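You operate a simulated robot arm through the tools that you are given. There is no shell and no other tool.

Carry out the task below with a simulated two-armed robot. There is one attempt and no reset: what you move stays moved.

## Task
Wind the red roll's tail taut, lock the wheel and let the steel arm ride.
Fine: orange lever free, black handwheel till SLACK reads 0 cm and no further, orange lever locked, white lever free.

Only the result counts: the job must be done as asked and must still hold three seconds after the hand-in. Knocking over, shifting, dropping, spilling or breaking anything else fails it.

## Robot
Two 7-joint arms with two-finger grippers on one trunk that stands fixed in place. Base frame: the origin is at the foot of the trunk, x ahead of it, y to its left, z up. Lengths are in mm, angles in rad, forces in N, time in s.
The left shoulder is at [24, 218, 1130], the right one opposite. With the tool pointing down near the work surface each hand reaches from about 180 to 760 mm from the base axis, measured 20 degrees to its own side. Payload 2.2 kg a hand.
The tool frame of a hand sits at the grasp point between the pads (the TCP): z along the fingers, y along the line on which they close. The tips reach 19 mm beyond it. Largest opening 116 mm; the body of the gripper starts 70 mm behind the TCP.
Orientation is that of the tool frame in the base frame, as a unit quaternion [x, y, z, w]. With the fingers straight down and closing along the base's y, the tool's x points along the base's -x, its y along +y and its z along -z.

## Interface
- The arms move only by the tool arm_command. It takes "left_targets", "right_targets" or both (then of equal length, played together; a hand with none holds still); each is a list of rows, each a list of 7 numbers: the shift along the tool's x, y, z in mm, then the turn, a rotation vector about the tool's x, y, z in rad, then the closure, from 0 (fully open) to 1 (shut). In form: [[dx, dy, dz, wx, wy, wz, hand], ...]. A call has 1 to 20 rows; each row is the pose to reach, as a shift and turn from the pose commanded when the call began, along the tool's axes at that moment. Each row takes 0.2 s and may step no farther than 50 mm and 0.15 rad from the row before; otherwise, or with a gripper value out of range, the whole call is refused. A pose out of reach is approached as far as the arm can. The call stops where the force on the tool passes 40 N (or 10 N more than at its start, if that is more) or the arm is blocked; 0.2 s more then pass. Each finger halts on what it meets, pressing with about 23 N; the grip force reading is that of the motor and also rises with nothing between the fingers. The clock runs only during rows and for 0.2 s after the last one: add rows that repeat a pose to give the fingers time. It gives the time, the measured TCP pose, the force on the tool (base axes), the opening and the grip force at its end, in the units of the frame above (readings bear some noise), with the torque about the TCP (base axes, N m) and any sound that the robot's microphone picked up.
- Cameras (640 x 400 px; columns grow to the right, rows downward): "scene" is now at [131.8, 18.5, 1311.8]; the picture's right is [0.17, -0.99, 0.00], its down [-0.47, -0.08, -0.88] and it looks along [0.86, 0.15, -0.48] (base axes); focal length 324 px, centre (320, 200). "left" rides on the left gripper at [69, 15, -97] in its tool frame; the picture's right is [-0.22, 0.98, 0.00], its down [-0.76, -0.17, -0.63] and it looks along [-0.62, -0.14, 0.77] (tool axes); focal length 251 px, centre (320, 200). "right" rides on the right gripper at [69, -15, -96] in its tool frame; the picture's right is [0.21, 0.98, 0.00], its down [-0.76, 0.17, -0.63] and it looks along [-0.62, 0.14, 0.77] (tool axes); focal length 251 px, centre (320, 200).
- grab_frame(camera): a new picture of that camera. The clock stands still meanwhile.
- move_column(by): slides the trunk up (or, below 0, down) by that many mm; the arms and the scene camera ride with it, the base frame stays. It gives what a move gives, with no picture.
- aim_head(pan, tilt): turns the head with the scene camera to pan (to the left, within 1.396 rad either way) and tilt (down, from -0.506 to 1.204), counted from straight ahead of the robot. It gives what a move gives.
- measure_at(camera, pixels): there is no depth. For up to 12 entries [column, row, z] of the newest picture of that camera ("zoom" is the newest enlarged one), the place [x, y] in the base frame at which the ray of that pixel passes the height z, good to about 2 mm. The clock stands still meanwhile.
- close_up(camera, box): a new picture of the part [left, top, right, bottom] of that camera's present view, enlarged. The clock stands still meanwhile.
- close_job(): hands the job in; it is judged then, once.

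Leave the grippers open and the arms clear of the work at the hand-in unless told otherwise.

The tools are called after "Emit:" as name(argument=value, ...) on one line, values as JSON. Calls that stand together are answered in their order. arm_command: Moves the arms, as the interface text tells. Its arguments: {"type":"object","properties":{"left_targets":{"type":"array","items":{"type":"array","items":{"type":"number"}}},"right_targets":{"type":"array","items":{"type":"array","items":{"type":"number"}}}},"required":[]} The other tools are called the same way: move_column (by) slides the trunk up or down; aim_head (pan, tilt) turns the head that bears the scene camera; grab_frame (camera) takes a picture; measure_at (camera, pixels) gives the place at which the rays of pixels pass given heights; close_up (camera, box) takes an enlarged picture of a part of a camera's view; close_job () hands the job in.

At the start:

```text
time_s: 0.0
left_eef_pos: [442.5, 383.1, 1076.3]
left_tcp_rot: [0.0, 1.0, 0.0, -0.001]
left_ft_force: [-0.7, -0.6, 0.1]
left_wrist_torque: [0.0, 0.0, 0.02]
left_gripper_width: 116.2
left_grasp_force: 0.1
right_eef_pos: [398.7, -41.1, 1170.2]
right_tcp_rot: [0.0, 1.0, -0.001, -0.001]
right_ft_force: [0.1, -0.1, -0.5]
right_wrist_torque: [0.01, -0.02, 0.02]
right_gripper_width: 115.9
right_grasp_force: 0.1
trunk travel left (down, up): [-275.0, 215.0]
head pan, tilt: [0.171, 0.499]
```

scene: 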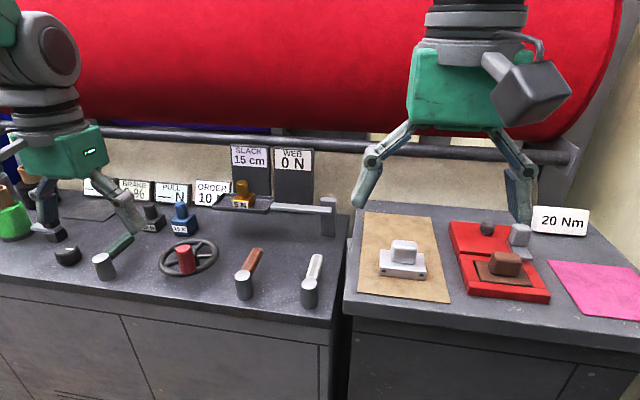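
right: 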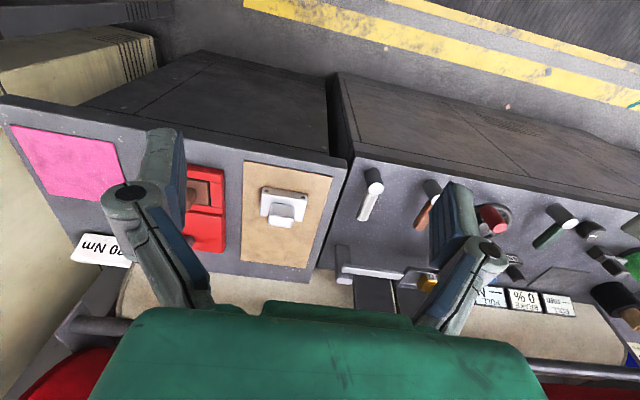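
left: 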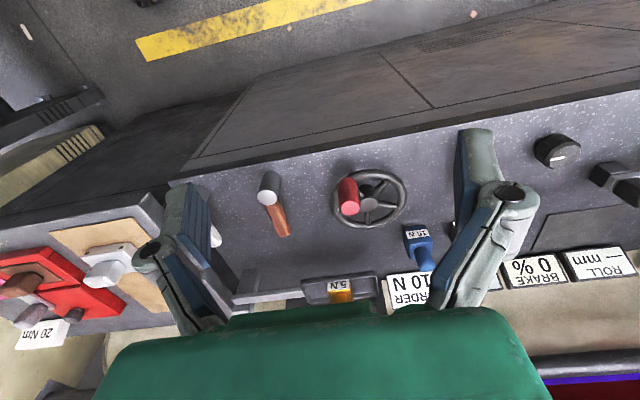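

I see a bench with a handwheel (scene px ~185,258) and three levers: green (~115,255), orange/brown (~248,270) and white (~312,280). There are displays behind them. I'll take enlarged views before moving anything.

Emit:
close_up(camera="scene", box=[60, 140, 360, 328])

Emit:
close_up(camera="left", box=[160, 120, 640, 320])

```text
2.13 times, centred on (210, 234) of scene
```

zoom: 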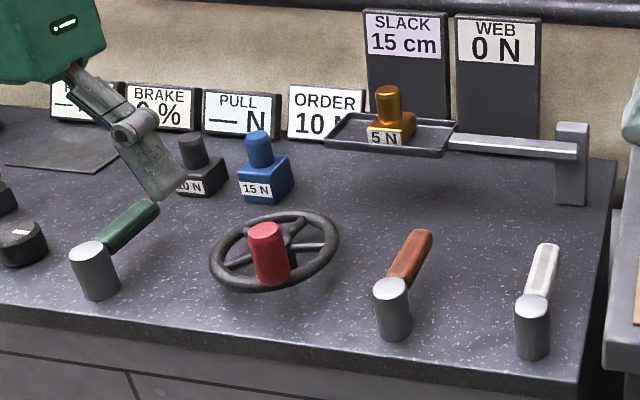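

```text
1.33 times, centred on (400, 220) of left
```

zoom: 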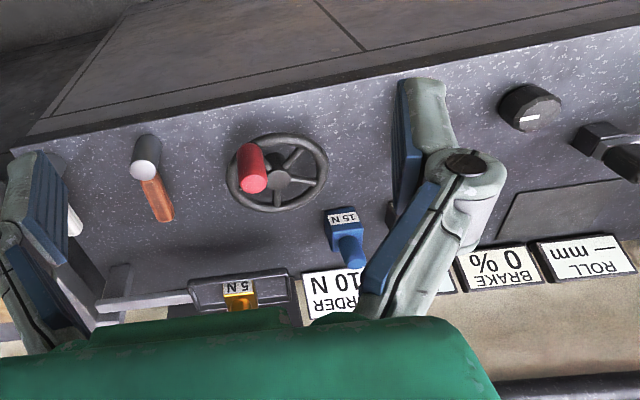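

I'll look around the bench for signs that show the lever directions. The head turns to aim more steeply at the levers and wheel.

Emit:
aim_head(pan=0.45, tilt=0.7)

Emit:
grab_frame(camera="scene")

```text
time_s: 0.8
left_eef_pos: [441.0, 382.5, 1077.6]
left_tcp_rot: [0.0, 1.0, -0.001, 0.0]
left_ft_force: [0.4, 0.1, 1.2]
left_wrist_torque: [0.03, 0.04, -0.01]
left_gripper_width: 116.0
left_grasp_force: 0.0
right_eef_pos: [395.2, -42.0, 1171.9]
right_tcp_rot: [-0.001, 1.0, 0.001, 0.002]
right_ft_force: [-0.5, 0.3, 1.2]
right_wrist_torque: [0.01, 0.01, 0.01]
right_gripper_width: 116.0
right_grasp_force: 0.0
trunk travel left (down, up): [-275.0, 215.0]
head pan, tilt: [0.45, 0.7]
```

```text
taken
```

scene: 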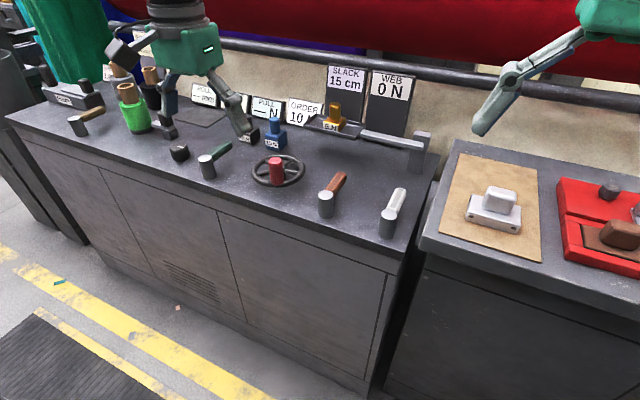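

Now I can see the whole bench. I'll zoom in on the levers and wheel (px 180-430, 90-240).

Emit:
close_up(camera="scene", box=[230, 120, 430, 245])

Emit:
close_up(camera="scene", box=[40, 60, 260, 198])

Emit:
close_up(camera="scene", box=[240, 50, 440, 175])

```text
3.20 times, centred on (330, 182) of scene
```

zoom: 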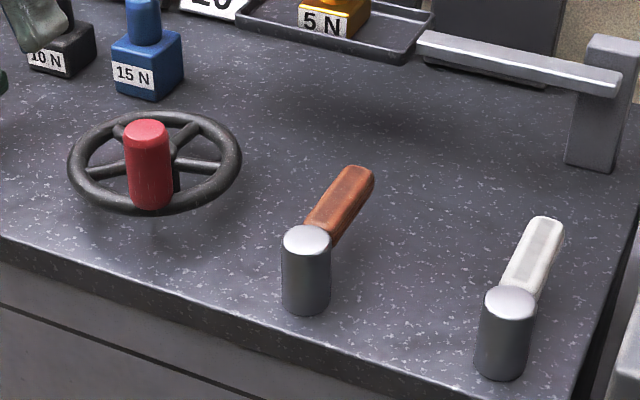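

```text
2.90 times, centred on (150, 129) of scene
```

zoom: 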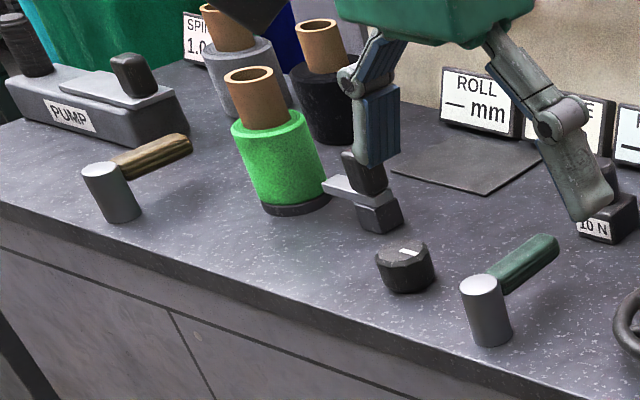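

```text
3.20 times, centred on (340, 112) of scene
```

zoom: 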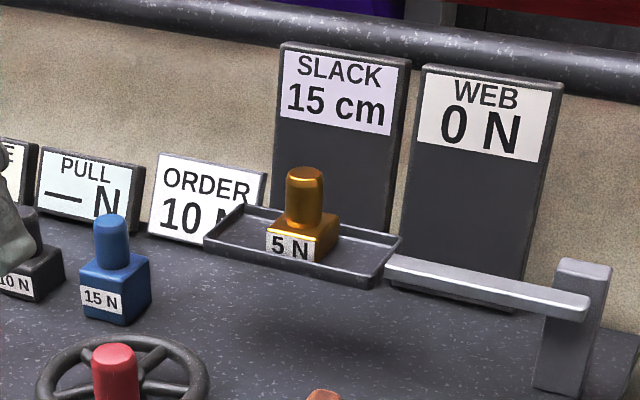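

I need the bench height. I'll triangulate the orange lever's cap, the wheel hub and the white cap using the scene and left cameras at several heights.

Emit:
measure_at(camera="scene", pixels=[[325.6, 194.4, 800], [325.6, 194.4, 850], [325.6, 194.4, 900], [325.6, 194.4, 950], [325.6, 194.4, 1000], [276, 159, 850], [276, 159, 900], [276, 159, 950], [276, 159, 1000], [389, 214, 850], [389, 214, 900], [389, 214, 950]])

Emit:
measure_at(camera="left", pixels=[[269, 179, 800], [269, 179, 850], [269, 179, 900], [269, 179, 950], [269, 179, 1000], [350, 207, 850], [350, 207, 900], [350, 207, 950], [350, 207, 1000]])

```text
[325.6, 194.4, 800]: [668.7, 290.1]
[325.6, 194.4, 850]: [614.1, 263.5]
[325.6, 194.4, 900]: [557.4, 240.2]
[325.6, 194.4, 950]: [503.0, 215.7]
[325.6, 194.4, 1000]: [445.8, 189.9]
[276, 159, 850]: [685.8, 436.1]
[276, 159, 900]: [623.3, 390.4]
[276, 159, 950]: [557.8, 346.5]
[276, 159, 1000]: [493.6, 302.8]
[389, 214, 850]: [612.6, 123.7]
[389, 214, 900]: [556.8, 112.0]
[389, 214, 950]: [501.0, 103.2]
```

```text
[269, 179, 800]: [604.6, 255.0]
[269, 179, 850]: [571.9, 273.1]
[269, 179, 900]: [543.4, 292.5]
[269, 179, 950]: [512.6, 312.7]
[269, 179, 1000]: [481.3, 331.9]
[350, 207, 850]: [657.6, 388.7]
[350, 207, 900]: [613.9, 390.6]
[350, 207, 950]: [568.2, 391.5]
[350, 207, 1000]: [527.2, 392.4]
```

I read the left image upside down. It shows height downward, so the orange cap is at about (269.5,197.5) there. I'll measure again.

Emit:
measure_at(camera="left", pixels=[[269.5, 197.5, 800], [269.5, 197.5, 850], [269.5, 197.5, 900], [269.5, 197.5, 950], [350, 207, 880], [350, 207, 900], [350, 207, 920]])

Emit:
measure_at(camera="scene", pixels=[[325.6, 194.4, 840], [325.6, 194.4, 860], [325.6, 194.4, 880], [275.9, 159.5, 880], [275.9, 159.5, 900], [275.9, 159.5, 920]])

```text
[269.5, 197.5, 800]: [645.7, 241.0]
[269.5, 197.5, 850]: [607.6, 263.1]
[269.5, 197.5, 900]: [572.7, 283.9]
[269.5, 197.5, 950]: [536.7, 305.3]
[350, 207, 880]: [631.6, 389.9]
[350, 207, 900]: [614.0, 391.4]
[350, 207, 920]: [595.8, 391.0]
```

```text
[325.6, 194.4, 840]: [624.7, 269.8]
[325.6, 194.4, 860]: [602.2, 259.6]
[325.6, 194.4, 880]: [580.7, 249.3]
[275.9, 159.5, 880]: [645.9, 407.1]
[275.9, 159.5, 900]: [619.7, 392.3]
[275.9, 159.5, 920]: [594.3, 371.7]
```

Orange cap is at about (610,263,850) and the red knob top at about (615,391,901). Next I'll measure the bench height, the lever handle tips and the wheel geometry.

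Emit:
measure_at(camera="scene", pixels=[[325.6, 213, 770], [325.6, 213, 790], [325.6, 213, 810], [343, 176, 830], [343, 176, 840], [343, 176, 850], [401, 191, 840], [401, 191, 850], [387.5, 236, 790], [389, 214, 850]])

Emit:
close_up(camera="scene", box=[240, 140, 336, 200])

Emit:
close_up(camera="left", box=[200, 130, 440, 280])

```text
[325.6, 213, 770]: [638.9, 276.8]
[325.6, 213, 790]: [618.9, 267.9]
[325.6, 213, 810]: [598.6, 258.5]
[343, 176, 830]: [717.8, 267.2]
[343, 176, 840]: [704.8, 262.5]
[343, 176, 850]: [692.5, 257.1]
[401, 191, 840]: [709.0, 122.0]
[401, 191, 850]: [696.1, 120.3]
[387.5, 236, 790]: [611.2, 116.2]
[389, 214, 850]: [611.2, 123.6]
```

```text
6.67 times, centred on (288, 170) of scene
```

zoom: 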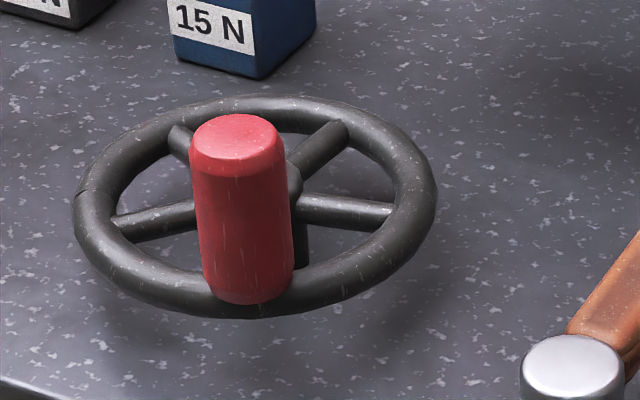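

```text
2.67 times, centred on (320, 205) of left
```

zoom: 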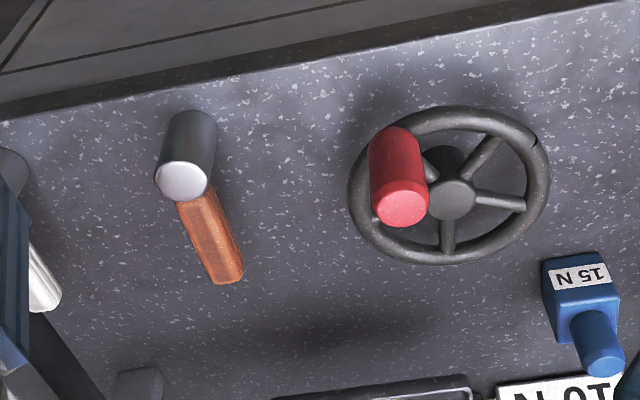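

Bench is about 795. Both lever handles point straight away (+x) about 85 mm from their posts. Now I'll measure the wheel's centre height and radius.

Emit:
measure_at(camera="left", pixels=[[368.7, 202, 830], [368.7, 202, 850], [368.7, 202, 870], [332, 203, 850], [405, 193, 850]])

Emit:
measure_at(camera="scene", pixels=[[278.3, 170.8, 830], [278.3, 170.8, 850], [278.3, 170.8, 870], [251.3, 173, 850], [305.6, 170, 850], [276, 185, 850], [276, 155, 850]])

```text
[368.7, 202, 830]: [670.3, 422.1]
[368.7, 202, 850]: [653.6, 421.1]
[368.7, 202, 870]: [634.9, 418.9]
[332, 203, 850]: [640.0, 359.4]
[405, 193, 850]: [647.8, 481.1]
```

```text
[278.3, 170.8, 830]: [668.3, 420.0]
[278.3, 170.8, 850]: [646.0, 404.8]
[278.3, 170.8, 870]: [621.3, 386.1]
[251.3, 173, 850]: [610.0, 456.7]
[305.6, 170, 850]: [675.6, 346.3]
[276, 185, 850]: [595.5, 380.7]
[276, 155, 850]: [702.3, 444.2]
```

Now I'll locate the steel arm and its tray so I can keep clear of them: the post top at scene px (423.4,132) and tray corners at about (355.6,139) and (303,125).

Emit:
measure_at(camera="scene", pixels=[[423.4, 131.9, 850], [423.4, 131.9, 900], [423.4, 131.9, 950], [355.6, 137, 850], [355.6, 137, 900], [304, 125, 850], [304, 125, 900], [335, 103, 900], [335, 103, 950]])

Emit:
measure_at(camera="left", pixels=[[251.8, 274, 850], [251.8, 274, 900], [251.8, 274, 950], [305, 285, 850], [305, 285, 900], [374, 272, 850], [374, 272, 900], [341, 297, 900], [341, 297, 950]])

Emit:
grab_frame(camera="left")

```text
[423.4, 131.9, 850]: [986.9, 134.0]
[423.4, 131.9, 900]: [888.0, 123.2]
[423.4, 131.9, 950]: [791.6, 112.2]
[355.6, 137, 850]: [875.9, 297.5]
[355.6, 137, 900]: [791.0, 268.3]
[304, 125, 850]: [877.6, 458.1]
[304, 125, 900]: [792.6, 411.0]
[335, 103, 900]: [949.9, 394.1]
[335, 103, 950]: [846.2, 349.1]
```

```text
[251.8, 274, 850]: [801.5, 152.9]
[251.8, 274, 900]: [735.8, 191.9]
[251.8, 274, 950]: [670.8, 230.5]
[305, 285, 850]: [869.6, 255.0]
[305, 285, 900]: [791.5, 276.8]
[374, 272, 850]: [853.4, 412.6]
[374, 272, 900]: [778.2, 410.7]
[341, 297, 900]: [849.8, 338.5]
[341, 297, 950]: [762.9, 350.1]
```

```text
taken
```

left: 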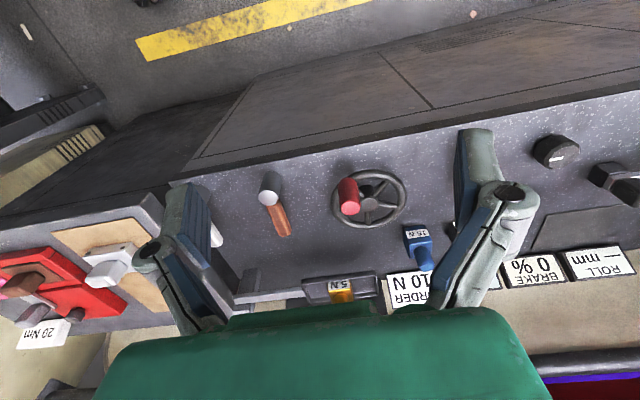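

Tray is around x≈790, z≈900, y 270–411, and the steel arm's post is around (855,118). The orange handle runs from about (612,264) to (705,262) at z≈840. I'll move the left hand above it, to about (650,264,960), with the fingers half open, for a closer look.

Emit:
arm_command(left_targets=[[-35, -20, 20, 0, 0, 0, 0.2], [-70, -40, 40, 0, 0, 0, 0.4], [-105, -59, 59, 0, 0, 0, 0.5], [-140, -79, 78, 0, 0, 0, 0.5], [-175, -99, 98, 0, 0, 0, 0.5], [-209, -118, 117, 0, 0, 0, 0.5], [-209, -118, 117, 0, 0, 0, 0.5]])

Emit:
grab_frame(camera="left")

Emit:
grab_frame(camera="scene")

```text
time_s: 2.4
left_eef_pos: [649.5, 264.0, 962.1]
left_tcp_rot: [-0.001, 1.0, 0.0, 0.001]
left_ft_force: [0.1, 0.0, 0.6]
left_wrist_torque: [0.0, 0.0, -0.01]
left_gripper_width: 57.9
left_grasp_force: 0.1
right_eef_pos: [394.4, -43.6, 1173.5]
right_tcp_rot: [0.0, 1.0, 0.0, 0.003]
right_ft_force: [0.4, -0.2, 0.9]
right_wrist_torque: [0.03, -0.02, -0.04]
right_gripper_width: 116.1
right_grasp_force: 0.1
trunk travel left (down, up): [-275.0, 215.0]
head pan, tilt: [0.45, 0.7]
```

```text
taken
```

left: 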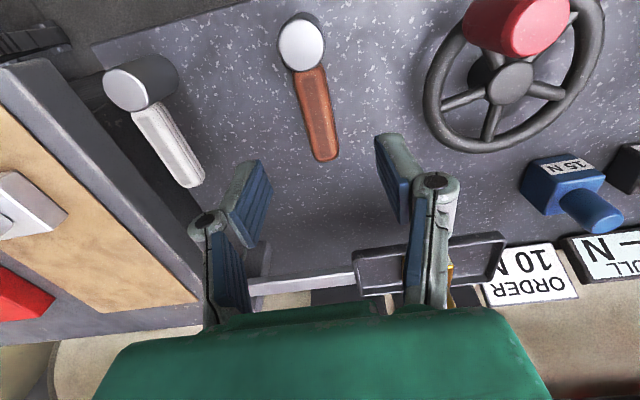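

```text
taken
```

scene: 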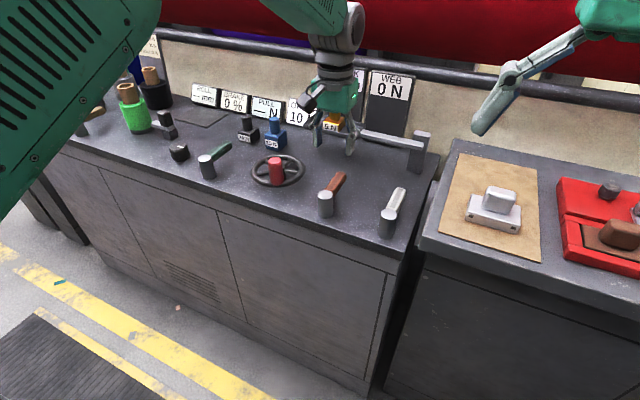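

The left camera now gives a nearly top-down view. I'll measure the orange cap (301,45), the handle tip (324,160), the knob, the wheel hub and the white lever.

Emit:
measure_at(camera="left", pixels=[[301, 45, 850], [299, 70, 840], [324, 158, 840], [324, 158, 830], [509, 82, 830], [509, 82, 850], [530, 30, 900], [127, 90, 850], [192, 185, 840], [192, 185, 830], [424, 100, 830], [600, 50, 830]])

Emit:
close_up(camera="left", box=[240, 0, 400, 100])

Emit:
close_up(camera="left", box=[400, 0, 640, 150])

Emit:
close_up(camera="scene", box=[300, 160, 420, 235])

```text
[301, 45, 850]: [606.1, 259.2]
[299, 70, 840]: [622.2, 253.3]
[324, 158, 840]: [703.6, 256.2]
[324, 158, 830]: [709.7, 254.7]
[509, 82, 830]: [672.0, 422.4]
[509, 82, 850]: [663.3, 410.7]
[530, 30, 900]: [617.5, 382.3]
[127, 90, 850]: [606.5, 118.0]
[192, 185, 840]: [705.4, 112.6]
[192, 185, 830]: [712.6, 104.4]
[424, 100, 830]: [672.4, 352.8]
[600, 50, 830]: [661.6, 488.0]
```

```text
4.00 times, centred on (320, 50) of left
```

zoom: 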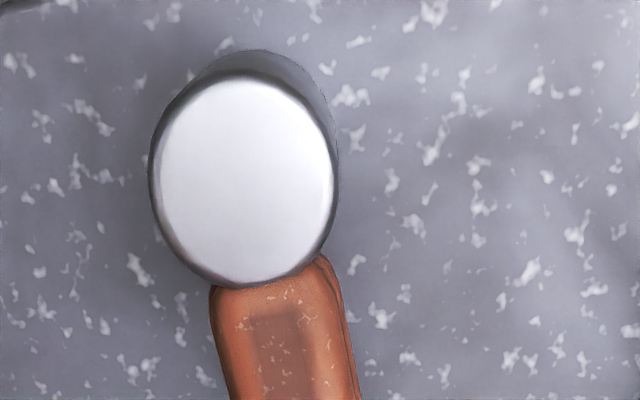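

```text
2.67 times, centred on (520, 75) of left
```

zoom: 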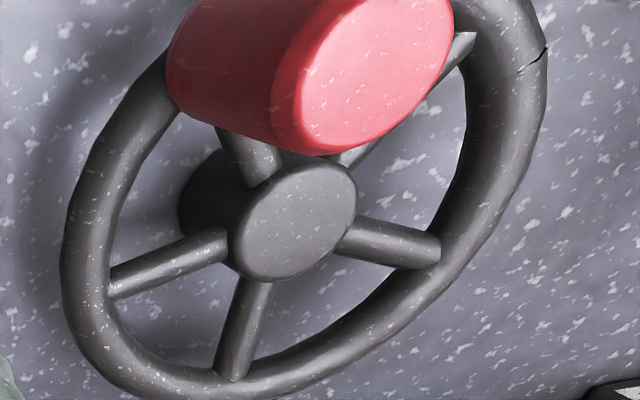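

```text
5.33 times, centred on (360, 198) of scene
```

zoom: 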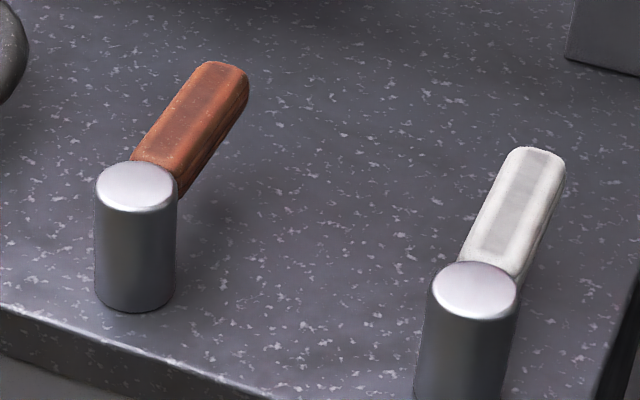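

The wheel hub is at about (670,421,830). The orange lever's pivot is at about (610,262) and its handle runs along +x with the top at about 842. I'll lower the left hand over the handle at x≈677, y≈260, z≈838, fingers 58 mm apart.

Emit:
arm_command(left_targets=[[-27, -4, 20, 0, 0, 0, 0.5], [-27, -4, 60, 0, 0, 0, 0.5], [-27, -4, 95, 0, 0, 0, 0.5], [-27, -4, 110, 0, 0, 0, 0.5], [-27, -4, 124, 0, 0, 0, 0.5], [-27, -4, 124, 0, 0, 0, 0.5]])

Emit:
grab_frame(camera="left")

Emit:
close_up(camera="scene", box=[230, 70, 430, 195])

```text
time_s: 3.8
left_eef_pos: [678.3, 261.8, 837.2]
left_tcp_rot: [0.0, 1.0, 0.0, 0.001]
left_ft_force: [-0.1, -1.5, -0.1]
left_wrist_torque: [0.0, -0.06, 0.01]
left_gripper_width: 57.8
left_grasp_force: 0.1
right_eef_pos: [396.1, -44.0, 1172.2]
right_tcp_rot: [0.0, 1.0, 0.0, 0.001]
right_ft_force: [0.3, -0.2, 0.1]
right_wrist_torque: [0.02, 0.01, -0.02]
right_gripper_width: 115.9
right_grasp_force: 0.1
trunk travel left (down, up): [-275.0, 215.0]
head pan, tilt: [0.45, 0.7]
```

```text
taken
```

left: 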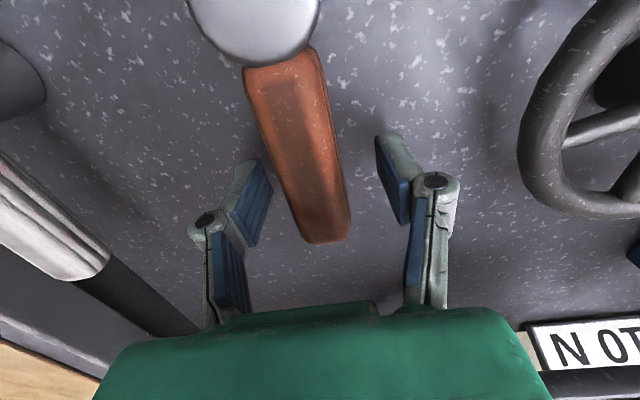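

```text
3.20 times, centred on (330, 132) of scene
```

zoom: 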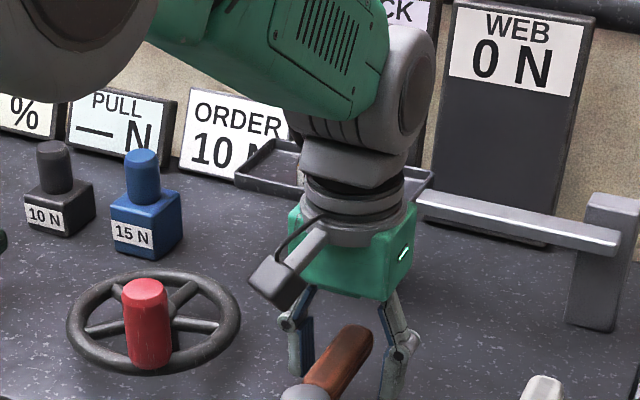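

The handle is between the pads, nearly centred (about (320,190) in the left view). I'll close the fingers on it.

Emit:
arm_command(left_targets=[[0, 0, 0, 0, 0, 0, 0.7], [0, 0, 0, 0, 0, 0, 0.8], [0, 0, 0, 0, 0, 0, 0.9], [0, 0, 0, 0, 0, 0, 0.9]])

Emit:
grab_frame(camera="left")

```text
time_s: 4.8
left_eef_pos: [677.6, 260.0, 837.6]
left_tcp_rot: [0.0, 1.0, 0.0, 0.0]
left_ft_force: [0.0, -2.7, -1.7]
left_wrist_torque: [-0.28, 0.05, 0.39]
left_gripper_width: 19.9
left_grasp_force: 44.7
right_eef_pos: [397.2, -44.5, 1171.5]
right_tcp_rot: [0.0, 1.0, 0.001, 0.0]
right_ft_force: [-0.5, -0.3, 0.0]
right_wrist_torque: [0.02, 0.02, -0.01]
right_gripper_width: 115.9
right_grasp_force: 0.2
trunk travel left (down, up): [-275.0, 215.0]
head pan, tilt: [0.45, 0.7]
```

```text
taken
```

left: 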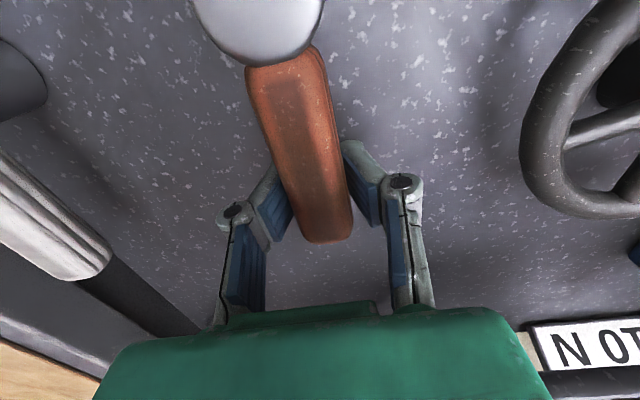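

The handle is gripped, 19.9 mm across. Before turning it I'll compare the pointing directions of the yellow (pump) and green levers for a hint about the travel.

Emit:
measure_at(camera="scene", pixels=[[77.6, 118.7, 850], [104, 110, 840], [205, 158, 850], [230, 147, 840], [430, 196, 795], [410, 250, 795]])

Emit:
grab_frame(camera="scene")

```text
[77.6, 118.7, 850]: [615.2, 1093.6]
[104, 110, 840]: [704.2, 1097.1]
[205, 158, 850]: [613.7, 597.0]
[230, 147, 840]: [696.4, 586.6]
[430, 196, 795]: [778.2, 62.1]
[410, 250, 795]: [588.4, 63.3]
```

```text
taken
```

scene: 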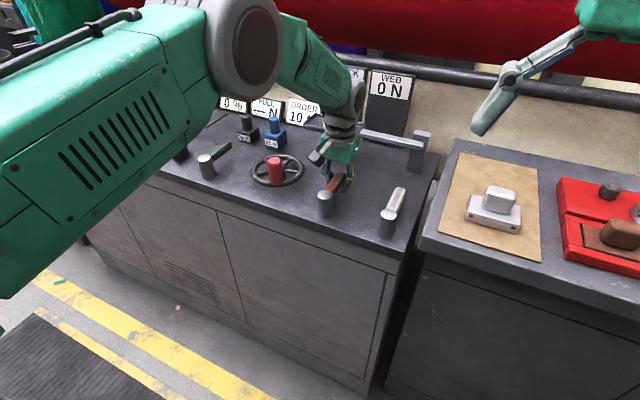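

All four levers point to +x, so they share the same rest state. I'll test the orange lever with a small clockwise turn (seen from above, toward −y) about the pivot (610,262), radius 68, and watch the force.

Emit:
arm_command(left_targets=[[0.1, -3.4, 0, 0, 0, 0.05, 0.9], [0.34, -6.8, 0, 0, 0, 0.1, 0.9], [0.8, -10.2, 0, 0, 0, 0.15, 0.9]])

Emit:
grab_frame(camera="left")

```text
time_s: 5.6
left_eef_pos: [676.0, 258.6, 836.9]
left_tcp_rot: [0.074, 0.997, 0.001, 0.002]
left_ft_force: [2.6, 27.0, 2.4]
left_wrist_torque: [-0.06, -0.13, 1.95]
left_gripper_width: 22.9
left_grasp_force: 45.3
right_eef_pos: [396.6, -39.1, 1171.4]
right_tcp_rot: [0.001, 1.0, -0.002, 0.001]
right_ft_force: [0.2, -0.7, -0.1]
right_wrist_torque: [0.04, -0.01, -0.01]
right_gripper_width: 116.0
right_grasp_force: 0.0
trunk travel left (down, up): [-275.0, 215.0]
head pan, tilt: [0.45, 0.7]
```

```text
taken
```

left: 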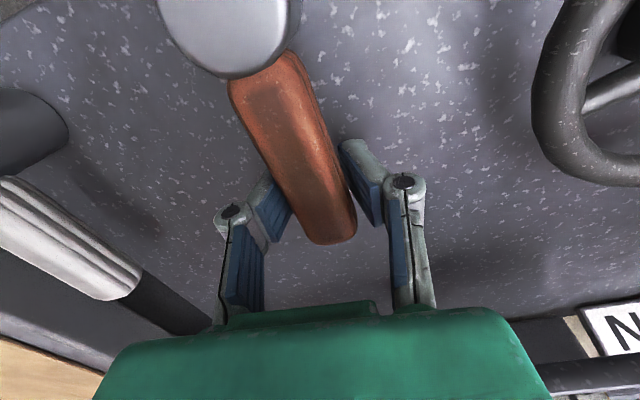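

The −y direction is blocked: 27 N and the lever did not follow. I'll go back and try the +y direction instead.

Emit:
arm_command(left_targets=[[0.3, 6.8, 0, 0, 0, -0.1, 0.9], [0.8, 10.2, 0, 0, 0, -0.15, 0.9], [1.4, 13.5, 0, 0, 0, -0.2, 0.9], [2.1, 16.8, 0, 0, 0, -0.25, 0.9], [3.0, 20.1, 0, 0, 0, -0.3, 0.9]])

Emit:
grab_frame(camera="left")

```text
time_s: 6.8
left_eef_pos: [678.4, 270.2, 836.3]
left_tcp_rot: [-0.075, 0.997, -0.001, 0.0]
left_ft_force: [5.2, 10.4, -2.9]
left_wrist_torque: [-0.01, -0.22, -0.88]
left_gripper_width: 19.4
left_grasp_force: 44.7
right_eef_pos: [397.7, -42.3, 1171.5]
right_tcp_rot: [0.001, 1.0, -0.001, -0.001]
right_ft_force: [0.5, -0.1, 0.3]
right_wrist_torque: [0.03, 0.01, 0.04]
right_gripper_width: 116.1
right_grasp_force: 0.1
trunk travel left (down, up): [-275.0, 215.0]
head pan, tilt: [0.45, 0.7]
```

```text
taken
```

left: 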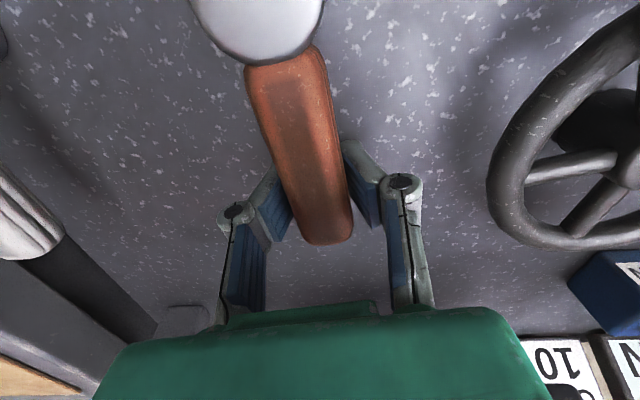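

The lever follows toward +y (TCP y 260→270). I'll continue the arc in that direction in 0.1 rad steps.

Emit:
arm_command(left_targets=[[0.3, 6.8, 0, 0, 0, -0.1, 0.9], [1.4, 13.5, 0, 0, 0, -0.2, 0.9], [3.0, 20.1, 0, 0, 0, -0.3, 0.9], [5.4, 26.5, 0, 0, 0, -0.4, 0.9], [8.3, 32.6, 0, 0, 0, -0.5, 0.9], [11.9, 38.4, 0, 0, 0, -0.6, 0.9]])

Emit:
grab_frame(camera="left")

Emit:
grab_frame(camera="scene")

```text
time_s: 8.2
left_eef_pos: [657.8, 309.2, 836.6]
left_tcp_rot: [-0.366, 0.931, -0.001, 0.0]
left_ft_force: [-2.9, 14.4, -3.1]
left_wrist_torque: [0.06, -0.09, -1.17]
left_gripper_width: 19.0
left_grasp_force: 43.9
right_eef_pos: [396.8, -41.6, 1172.0]
right_tcp_rot: [0.0, 1.0, -0.001, 0.001]
right_ft_force: [-0.4, 0.7, -0.7]
right_wrist_torque: [-0.01, 0.0, 0.0]
right_gripper_width: 115.8
right_grasp_force: 0.0
trunk travel left (down, up): [-275.0, 215.0]
head pan, tilt: [0.45, 0.7]
```

```text
taken
```

left: 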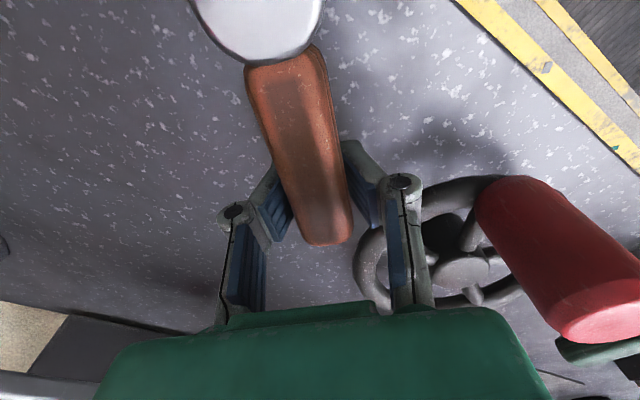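

```text
taken
```

scene: 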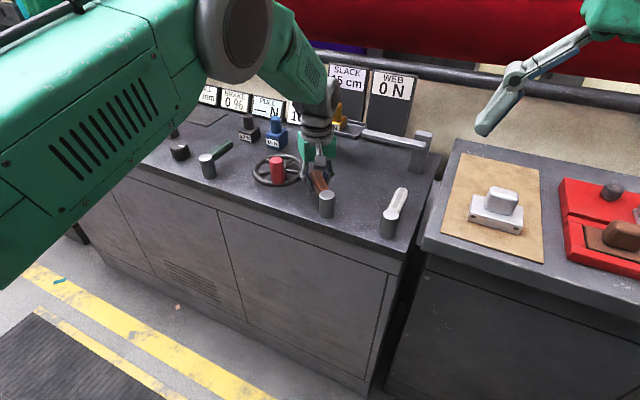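

The lever is now at about 43° and moves freely. I'll continue the arc toward 90°.

Emit:
arm_command(left_targets=[[0.3, 6.8, 0, 0, 0, -0.1, 0.9], [1.4, 13.5, 0, 0, 0, -0.2, 0.9], [3.0, 20.1, 0, 0, 0, -0.3, 0.9], [5.4, 26.5, 0, 0, 0, -0.4, 0.9], [8.3, 32.6, 0, 0, 0, -0.5, 0.9], [11.9, 38.4, 0, 0, 0, -0.6, 0.9], [16.0, 43.8, 0, 0, 0, -0.7, 0.9], [20.6, 48.8, 0, 0, 0, -0.8, 0.9]])

Emit:
grab_frame(camera="left")

Emit:
grab_frame(camera="scene")

```text
time_s: 9.5
left_eef_pos: [638.4, 321.9, 835.4]
left_tcp_rot: [-0.596, 0.803, -0.006, 0.012]
left_ft_force: [46.7, 1.6, -46.3]
left_wrist_torque: [1.03, -0.78, -1.0]
left_gripper_width: 24.8
left_grasp_force: 44.8
right_eef_pos: [400.2, -46.5, 1170.5]
right_tcp_rot: [-0.001, 1.0, 0.002, 0.0]
right_ft_force: [0.3, 0.4, -0.2]
right_wrist_torque: [0.02, -0.04, -0.01]
right_gripper_width: 116.3
right_grasp_force: 0.1
trunk travel left (down, up): [-275.0, 215.0]
head pan, tilt: [0.45, 0.7]
stopped in row 6 (left hand): the force on the tool passed its limit at 62 N (the readings are from after the stop); the commanded pose is now the measured one
```

```text
taken
```

left: 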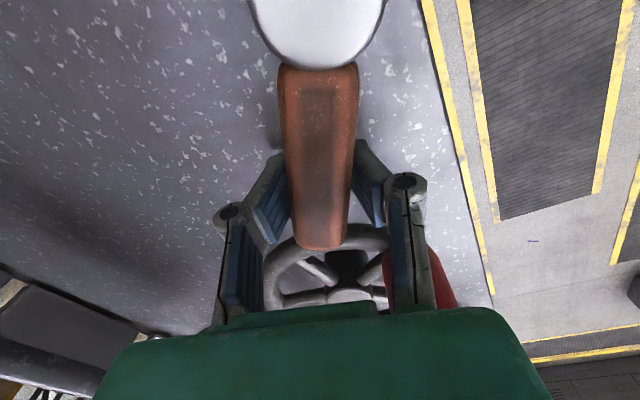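

```text
taken
```

scene: 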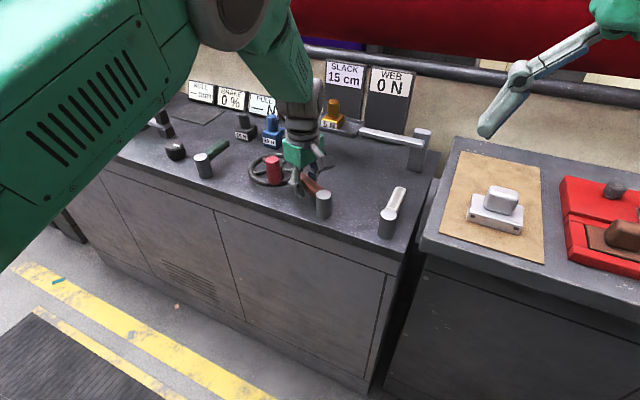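

The call stopped with 62 N: the hand is rotated 1.28 rad, but the lever seems to have stopped at about 1.05–1.1 rad. I'll look closely for an end stop or an obstruction.

Emit:
close_up(camera="scene", box=[230, 110, 390, 210])

Emit:
close_up(camera="left", box=[160, 100, 480, 300])

Emit:
grab_frame(camera="right")

```text
4.00 times, centred on (310, 160) of scene
```

zoom: 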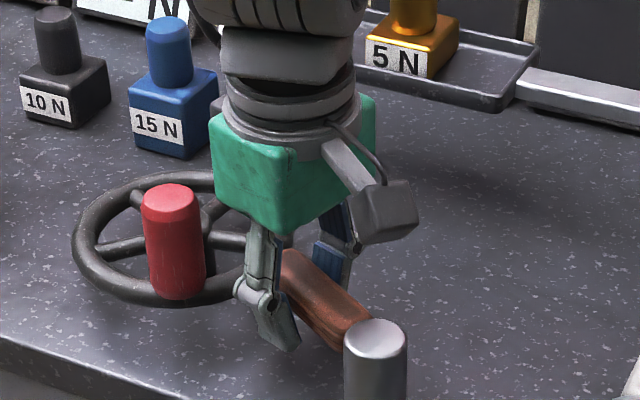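

```text
2.00 times, centred on (320, 200) of left
```

zoom: 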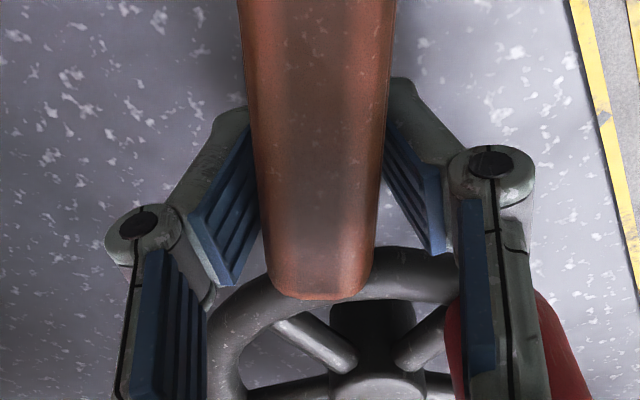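

```text
taken
```

right: 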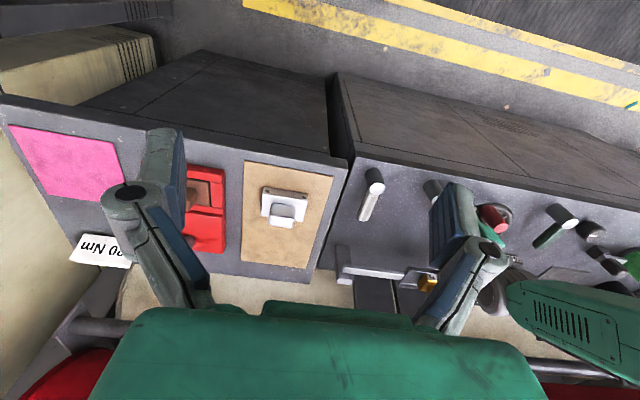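

No obvious contact with the wheel. The lever seems to sit at an end stop near 60°. I'll open the fingers, lift clear and see where the lever rests.

Emit:
arm_command(left_targets=[[0, 0, 0, 0, 0, 0, 0.7], [0, 0, 0, 0, 0, 0, 0.5], [0, 0, 0, 0, 0, 0, 0.5]])

Emit:
grab_frame(camera="left")

```text
time_s: 10.3
left_eef_pos: [630.2, 324.8, 842.6]
left_tcp_rot: [-0.597, 0.802, -0.007, 0.01]
left_ft_force: [0.5, 0.1, 0.8]
left_wrist_torque: [0.02, -0.04, 0.01]
left_gripper_width: 58.4
left_grasp_force: 0.0
right_eef_pos: [391.4, -45.1, 1172.7]
right_tcp_rot: [0.0, 1.0, 0.001, 0.002]
right_ft_force: [-0.4, -0.9, -0.6]
right_wrist_torque: [0.01, 0.0, -0.03]
right_gripper_width: 115.8
right_grasp_force: 0.1
trunk travel left (down, up): [-275.0, 215.0]
head pan, tilt: [0.45, 0.7]
```

```text
taken
```

left: 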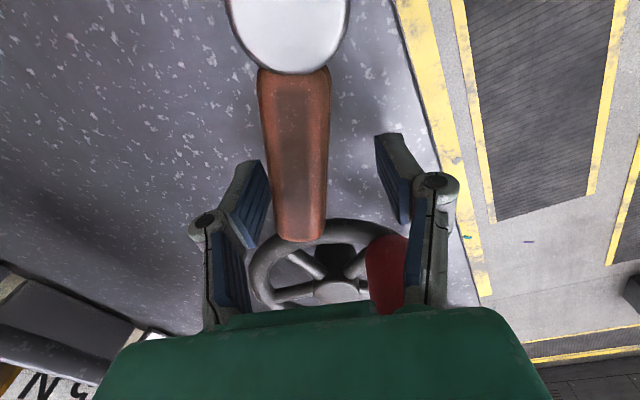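

Released with zero force. I'll lift straight up 110 mm.

Emit:
arm_command(left_targets=[[0, 0, -30, 0, 0, 0, 0.5], [0, 0, -70, 0, 0, 0, 0.5], [0, 0, -110, 0, 0, 0, 0.5], [0, 0, -110, 0, 0, 0, 0.5]])

Emit:
grab_frame(camera="left")

Emit:
close_up(camera="scene", box=[190, 50, 430, 200])

```text
time_s: 11.3
left_eef_pos: [627.4, 320.2, 953.0]
left_tcp_rot: [-0.597, 0.802, -0.006, 0.01]
left_ft_force: [-0.5, -0.4, 0.2]
left_wrist_torque: [0.0, 0.0, 0.0]
left_gripper_width: 57.8
left_grasp_force: 0.1
right_eef_pos: [391.7, -46.1, 1171.8]
right_tcp_rot: [0.001, 1.0, 0.001, 0.002]
right_ft_force: [0.2, 0.0, -0.1]
right_wrist_torque: [0.0, 0.01, 0.0]
right_gripper_width: 116.2
right_grasp_force: 0.0
trunk travel left (down, up): [-275.0, 215.0]
head pan, tilt: [0.45, 0.7]
```

```text
taken
```

left: 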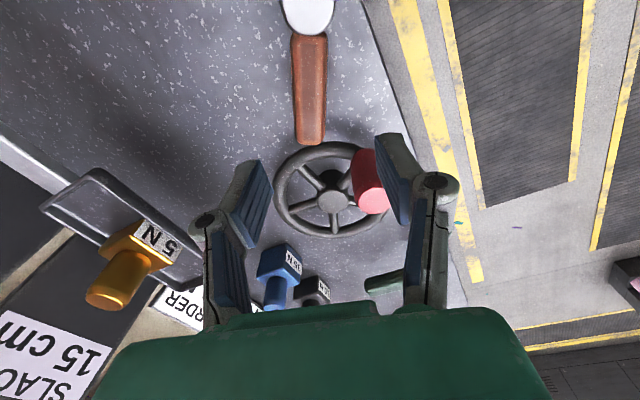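

```text
2.67 times, centred on (310, 125) of scene
```

zoom: 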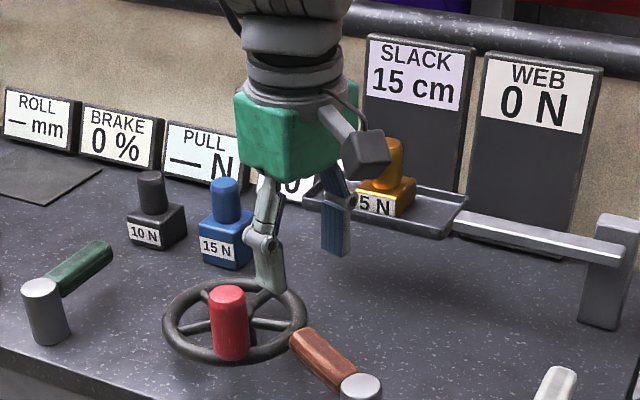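

The lever now points to the wheel. I'll measure its angle, plus the wheel hub and knob, from this view.

Emit:
measure_at(camera="left", pixels=[[309, 8, 850], [310, 40, 842], [310, 140, 842], [333, 201, 835], [333, 201, 845], [275, 195, 830], [391, 190, 830], [373, 182, 900], [373, 182, 910]])

Emit:
close_up(camera="left", box=[240, 90, 440, 215])

```text
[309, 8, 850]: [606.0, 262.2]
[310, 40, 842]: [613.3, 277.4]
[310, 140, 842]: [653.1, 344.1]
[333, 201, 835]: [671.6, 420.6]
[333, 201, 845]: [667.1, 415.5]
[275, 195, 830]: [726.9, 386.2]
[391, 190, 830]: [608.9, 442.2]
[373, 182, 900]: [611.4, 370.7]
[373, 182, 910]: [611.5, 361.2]
```

```text
3.20 times, centred on (340, 152) of left
```

zoom: 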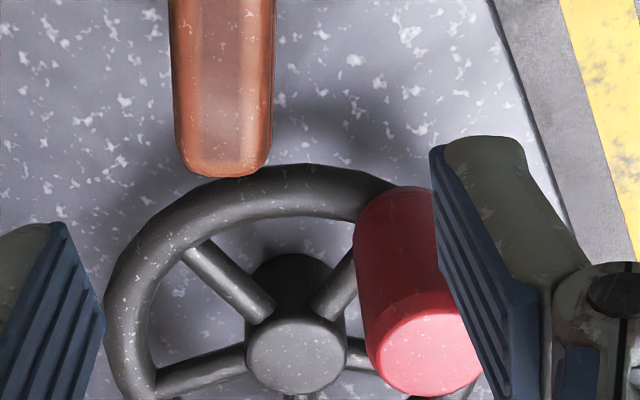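

The lever sits at about 59–60°, its other end position. Next I'll locate the knob top (372.8,194) and the blue weight, to check clearance for turning the wheel.

Emit:
measure_at(camera="left", pixels=[[372.8, 194, 890], [372.8, 194, 900], [372.8, 194, 910], [275, 304, 850], [275, 304, 870], [275, 304, 890], [289, 255, 830], [332, 207, 835]])

Emit:
measure_at(camera="scene", pixels=[[275.6, 159.5, 890], [275.6, 159.5, 900], [275.6, 159.5, 910], [274.4, 119.4, 850], [274.4, 119.4, 870], [274.4, 119.4, 890]])

```text
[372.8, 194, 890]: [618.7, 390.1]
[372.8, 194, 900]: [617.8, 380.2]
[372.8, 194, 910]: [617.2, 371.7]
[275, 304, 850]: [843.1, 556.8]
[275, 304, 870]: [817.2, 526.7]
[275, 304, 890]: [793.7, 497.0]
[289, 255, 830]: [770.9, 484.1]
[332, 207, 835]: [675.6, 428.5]
```

```text
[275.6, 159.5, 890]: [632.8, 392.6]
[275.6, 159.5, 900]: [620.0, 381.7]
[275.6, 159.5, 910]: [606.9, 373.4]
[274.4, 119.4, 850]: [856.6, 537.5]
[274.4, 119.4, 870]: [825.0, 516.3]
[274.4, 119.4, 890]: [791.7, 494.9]
```

The knob top is near (618,383,901). I'll bring the hand back to its nominal orientation above the knob at about z=968 and look straight down on it.

Emit:
arm_command(left_targets=[[-6.6, 3.0, -1.7, 0, 0, 0.142, 0.5], [-13.3, 6.1, -3.3, 0, 0, 0.284, 0.5], [-19.9, 9.1, -5, 0, 0, 0.426, 0.5], [-26.5, 12.1, -6.7, 0, 0, 0.568, 0.5], [-33.2, 15.2, -8.3, 0, 0, 0.71, 0.5], [-39.8, 18.2, -10, 0, 0, 0.852, 0.5], [-46.4, 21.2, -11.7, 0, 0, 0.994, 0.5], [-53.1, 24.3, -13.3, 0, 0, 1.136, 0.5], [-59.7, 27.3, -15, 0, 0, 1.279, 0.5], [-59.7, 27.3, -15, 0, 0, 1.279, 0.5]])

Emit:
grab_frame(camera="left")

Emit:
grab_frame(camera="scene")

```text
time_s: 13.5
left_eef_pos: [619.1, 386.5, 967.0]
left_tcp_rot: [0.001, 1.0, 0.002, 0.012]
left_ft_force: [-0.2, 0.2, -0.2]
left_wrist_torque: [-0.01, -0.04, 0.03]
left_gripper_width: 58.0
left_grasp_force: 0.1
right_eef_pos: [392.1, -46.7, 1174.7]
right_tcp_rot: [0.001, 1.0, 0.002, 0.003]
right_ft_force: [-0.1, 0.1, -0.2]
right_wrist_torque: [-0.01, 0.0, 0.01]
right_gripper_width: 115.8
right_grasp_force: 0.1
trunk travel left (down, up): [-275.0, 215.0]
head pan, tilt: [0.45, 0.7]
```

```text
taken
```

left: 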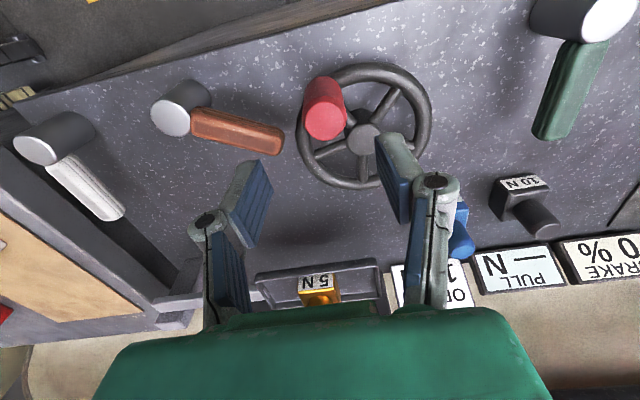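

```text
taken
```

scene: 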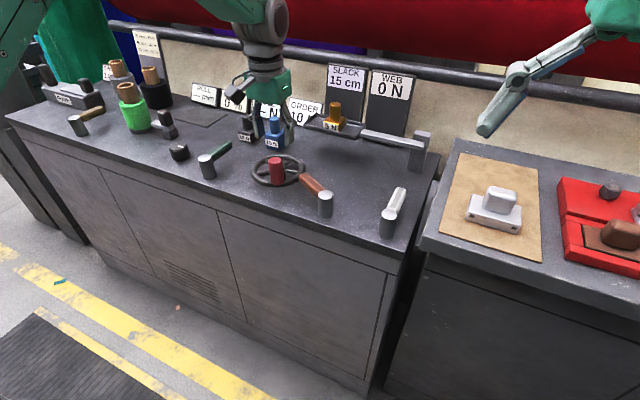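

Now I'll measure the knob top (325,124), hub (363,138) and rim from this view.

Emit:
close_up(camera="left", box=[280, 50, 440, 200])

Emit:
measure_at(camera="left", pixels=[[325, 124, 895], [325, 124, 900], [325, 124, 905], [363, 138, 830], [363, 138, 840], [322, 100, 850], [300, 135, 830], [432, 110, 830]])

Emit:
measure_at(camera="scene", pixels=[[276, 160, 890], [276, 160, 900], [276, 160, 910], [276, 179, 840], [276, 179, 835]])

```text
2.67 times, centred on (360, 125) of left
```

zoom: 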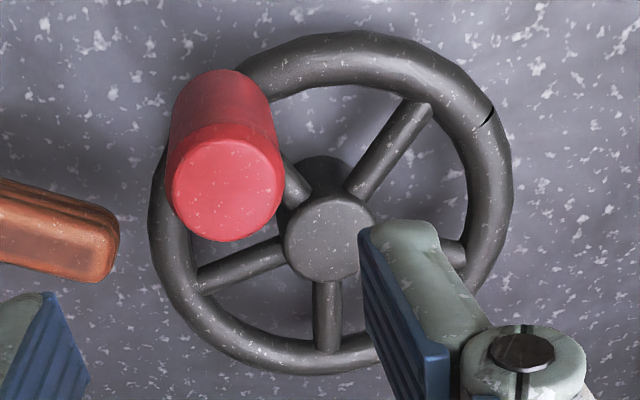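

```text
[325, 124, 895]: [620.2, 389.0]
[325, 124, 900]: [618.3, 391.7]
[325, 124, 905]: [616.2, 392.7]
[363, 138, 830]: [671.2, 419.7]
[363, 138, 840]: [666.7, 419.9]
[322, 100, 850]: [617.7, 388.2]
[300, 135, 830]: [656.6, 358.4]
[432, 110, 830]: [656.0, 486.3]
```

```text
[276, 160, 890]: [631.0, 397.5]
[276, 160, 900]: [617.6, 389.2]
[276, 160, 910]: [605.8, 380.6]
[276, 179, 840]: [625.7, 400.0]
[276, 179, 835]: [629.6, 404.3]
```

The zoom puts the knob's top disc centre at px (325,118). I'll refine the position.

Emit:
measure_at(camera="left", pixels=[[325.1, 118.2, 890], [325.1, 118.2, 900], [325.1, 118.2, 910], [323, 88, 835], [323, 88, 845], [359, 139.5, 840], [359, 139.5, 830]])

Emit:
close_up(camera="scene", box=[230, 50, 430, 175])

```text
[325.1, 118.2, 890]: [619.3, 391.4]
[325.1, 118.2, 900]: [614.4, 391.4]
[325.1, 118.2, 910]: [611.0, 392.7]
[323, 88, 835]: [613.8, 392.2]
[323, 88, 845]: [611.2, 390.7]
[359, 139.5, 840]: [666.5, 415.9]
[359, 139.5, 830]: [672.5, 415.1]
```

```text
3.20 times, centred on (330, 112) of scene
```

zoom: 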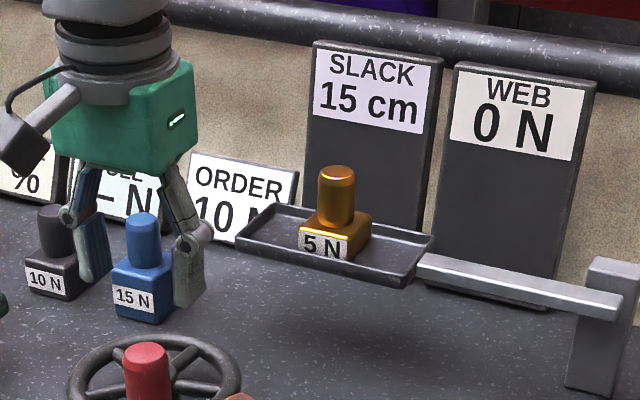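

The knob is at about (614.5,391.5), 28 mm across, top 900, and the hub is at about (670,420.5), so the crank radius is about 62. I'll descend around the knob to z=880 with the fingers open, correcting a small tilt.

Emit:
arm_command(left_targets=[[6.7, 5, 10, 0, 0.024, 0, 0.5], [6.7, 5, 40, 0, 0.024, 0, 0.5], [6.7, 5, 65, 0, 0.024, 0, 0.5], [6.7, 5, 87, 0, 0.024, 0, 0.5], [6.7, 5, 87, 0, 0.024, 0, 0.5]])

Emit:
grab_frame(camera="left")

```text
time_s: 14.7
left_eef_pos: [613.2, 390.3, 881.0]
left_tcp_rot: [0.0, 1.0, 0.002, -0.001]
left_ft_force: [-0.9, -0.6, 0.2]
left_wrist_torque: [0.0, 0.0, 0.03]
left_gripper_width: 58.0
left_grasp_force: 0.0
right_eef_pos: [391.0, -47.2, 1173.9]
right_tcp_rot: [-0.001, 1.0, 0.002, 0.003]
right_ft_force: [-0.2, -0.6, 0.3]
right_wrist_torque: [-0.04, 0.02, -0.06]
right_gripper_width: 115.8
right_grasp_force: 0.1
trunk travel left (down, up): [-275.0, 215.0]
head pan, tilt: [0.45, 0.7]
```

```text
taken
```

left: 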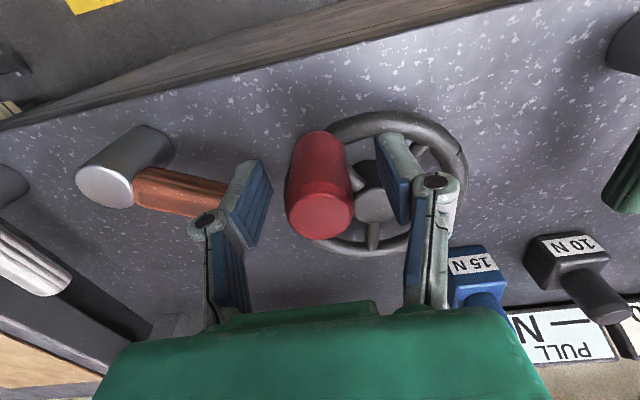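

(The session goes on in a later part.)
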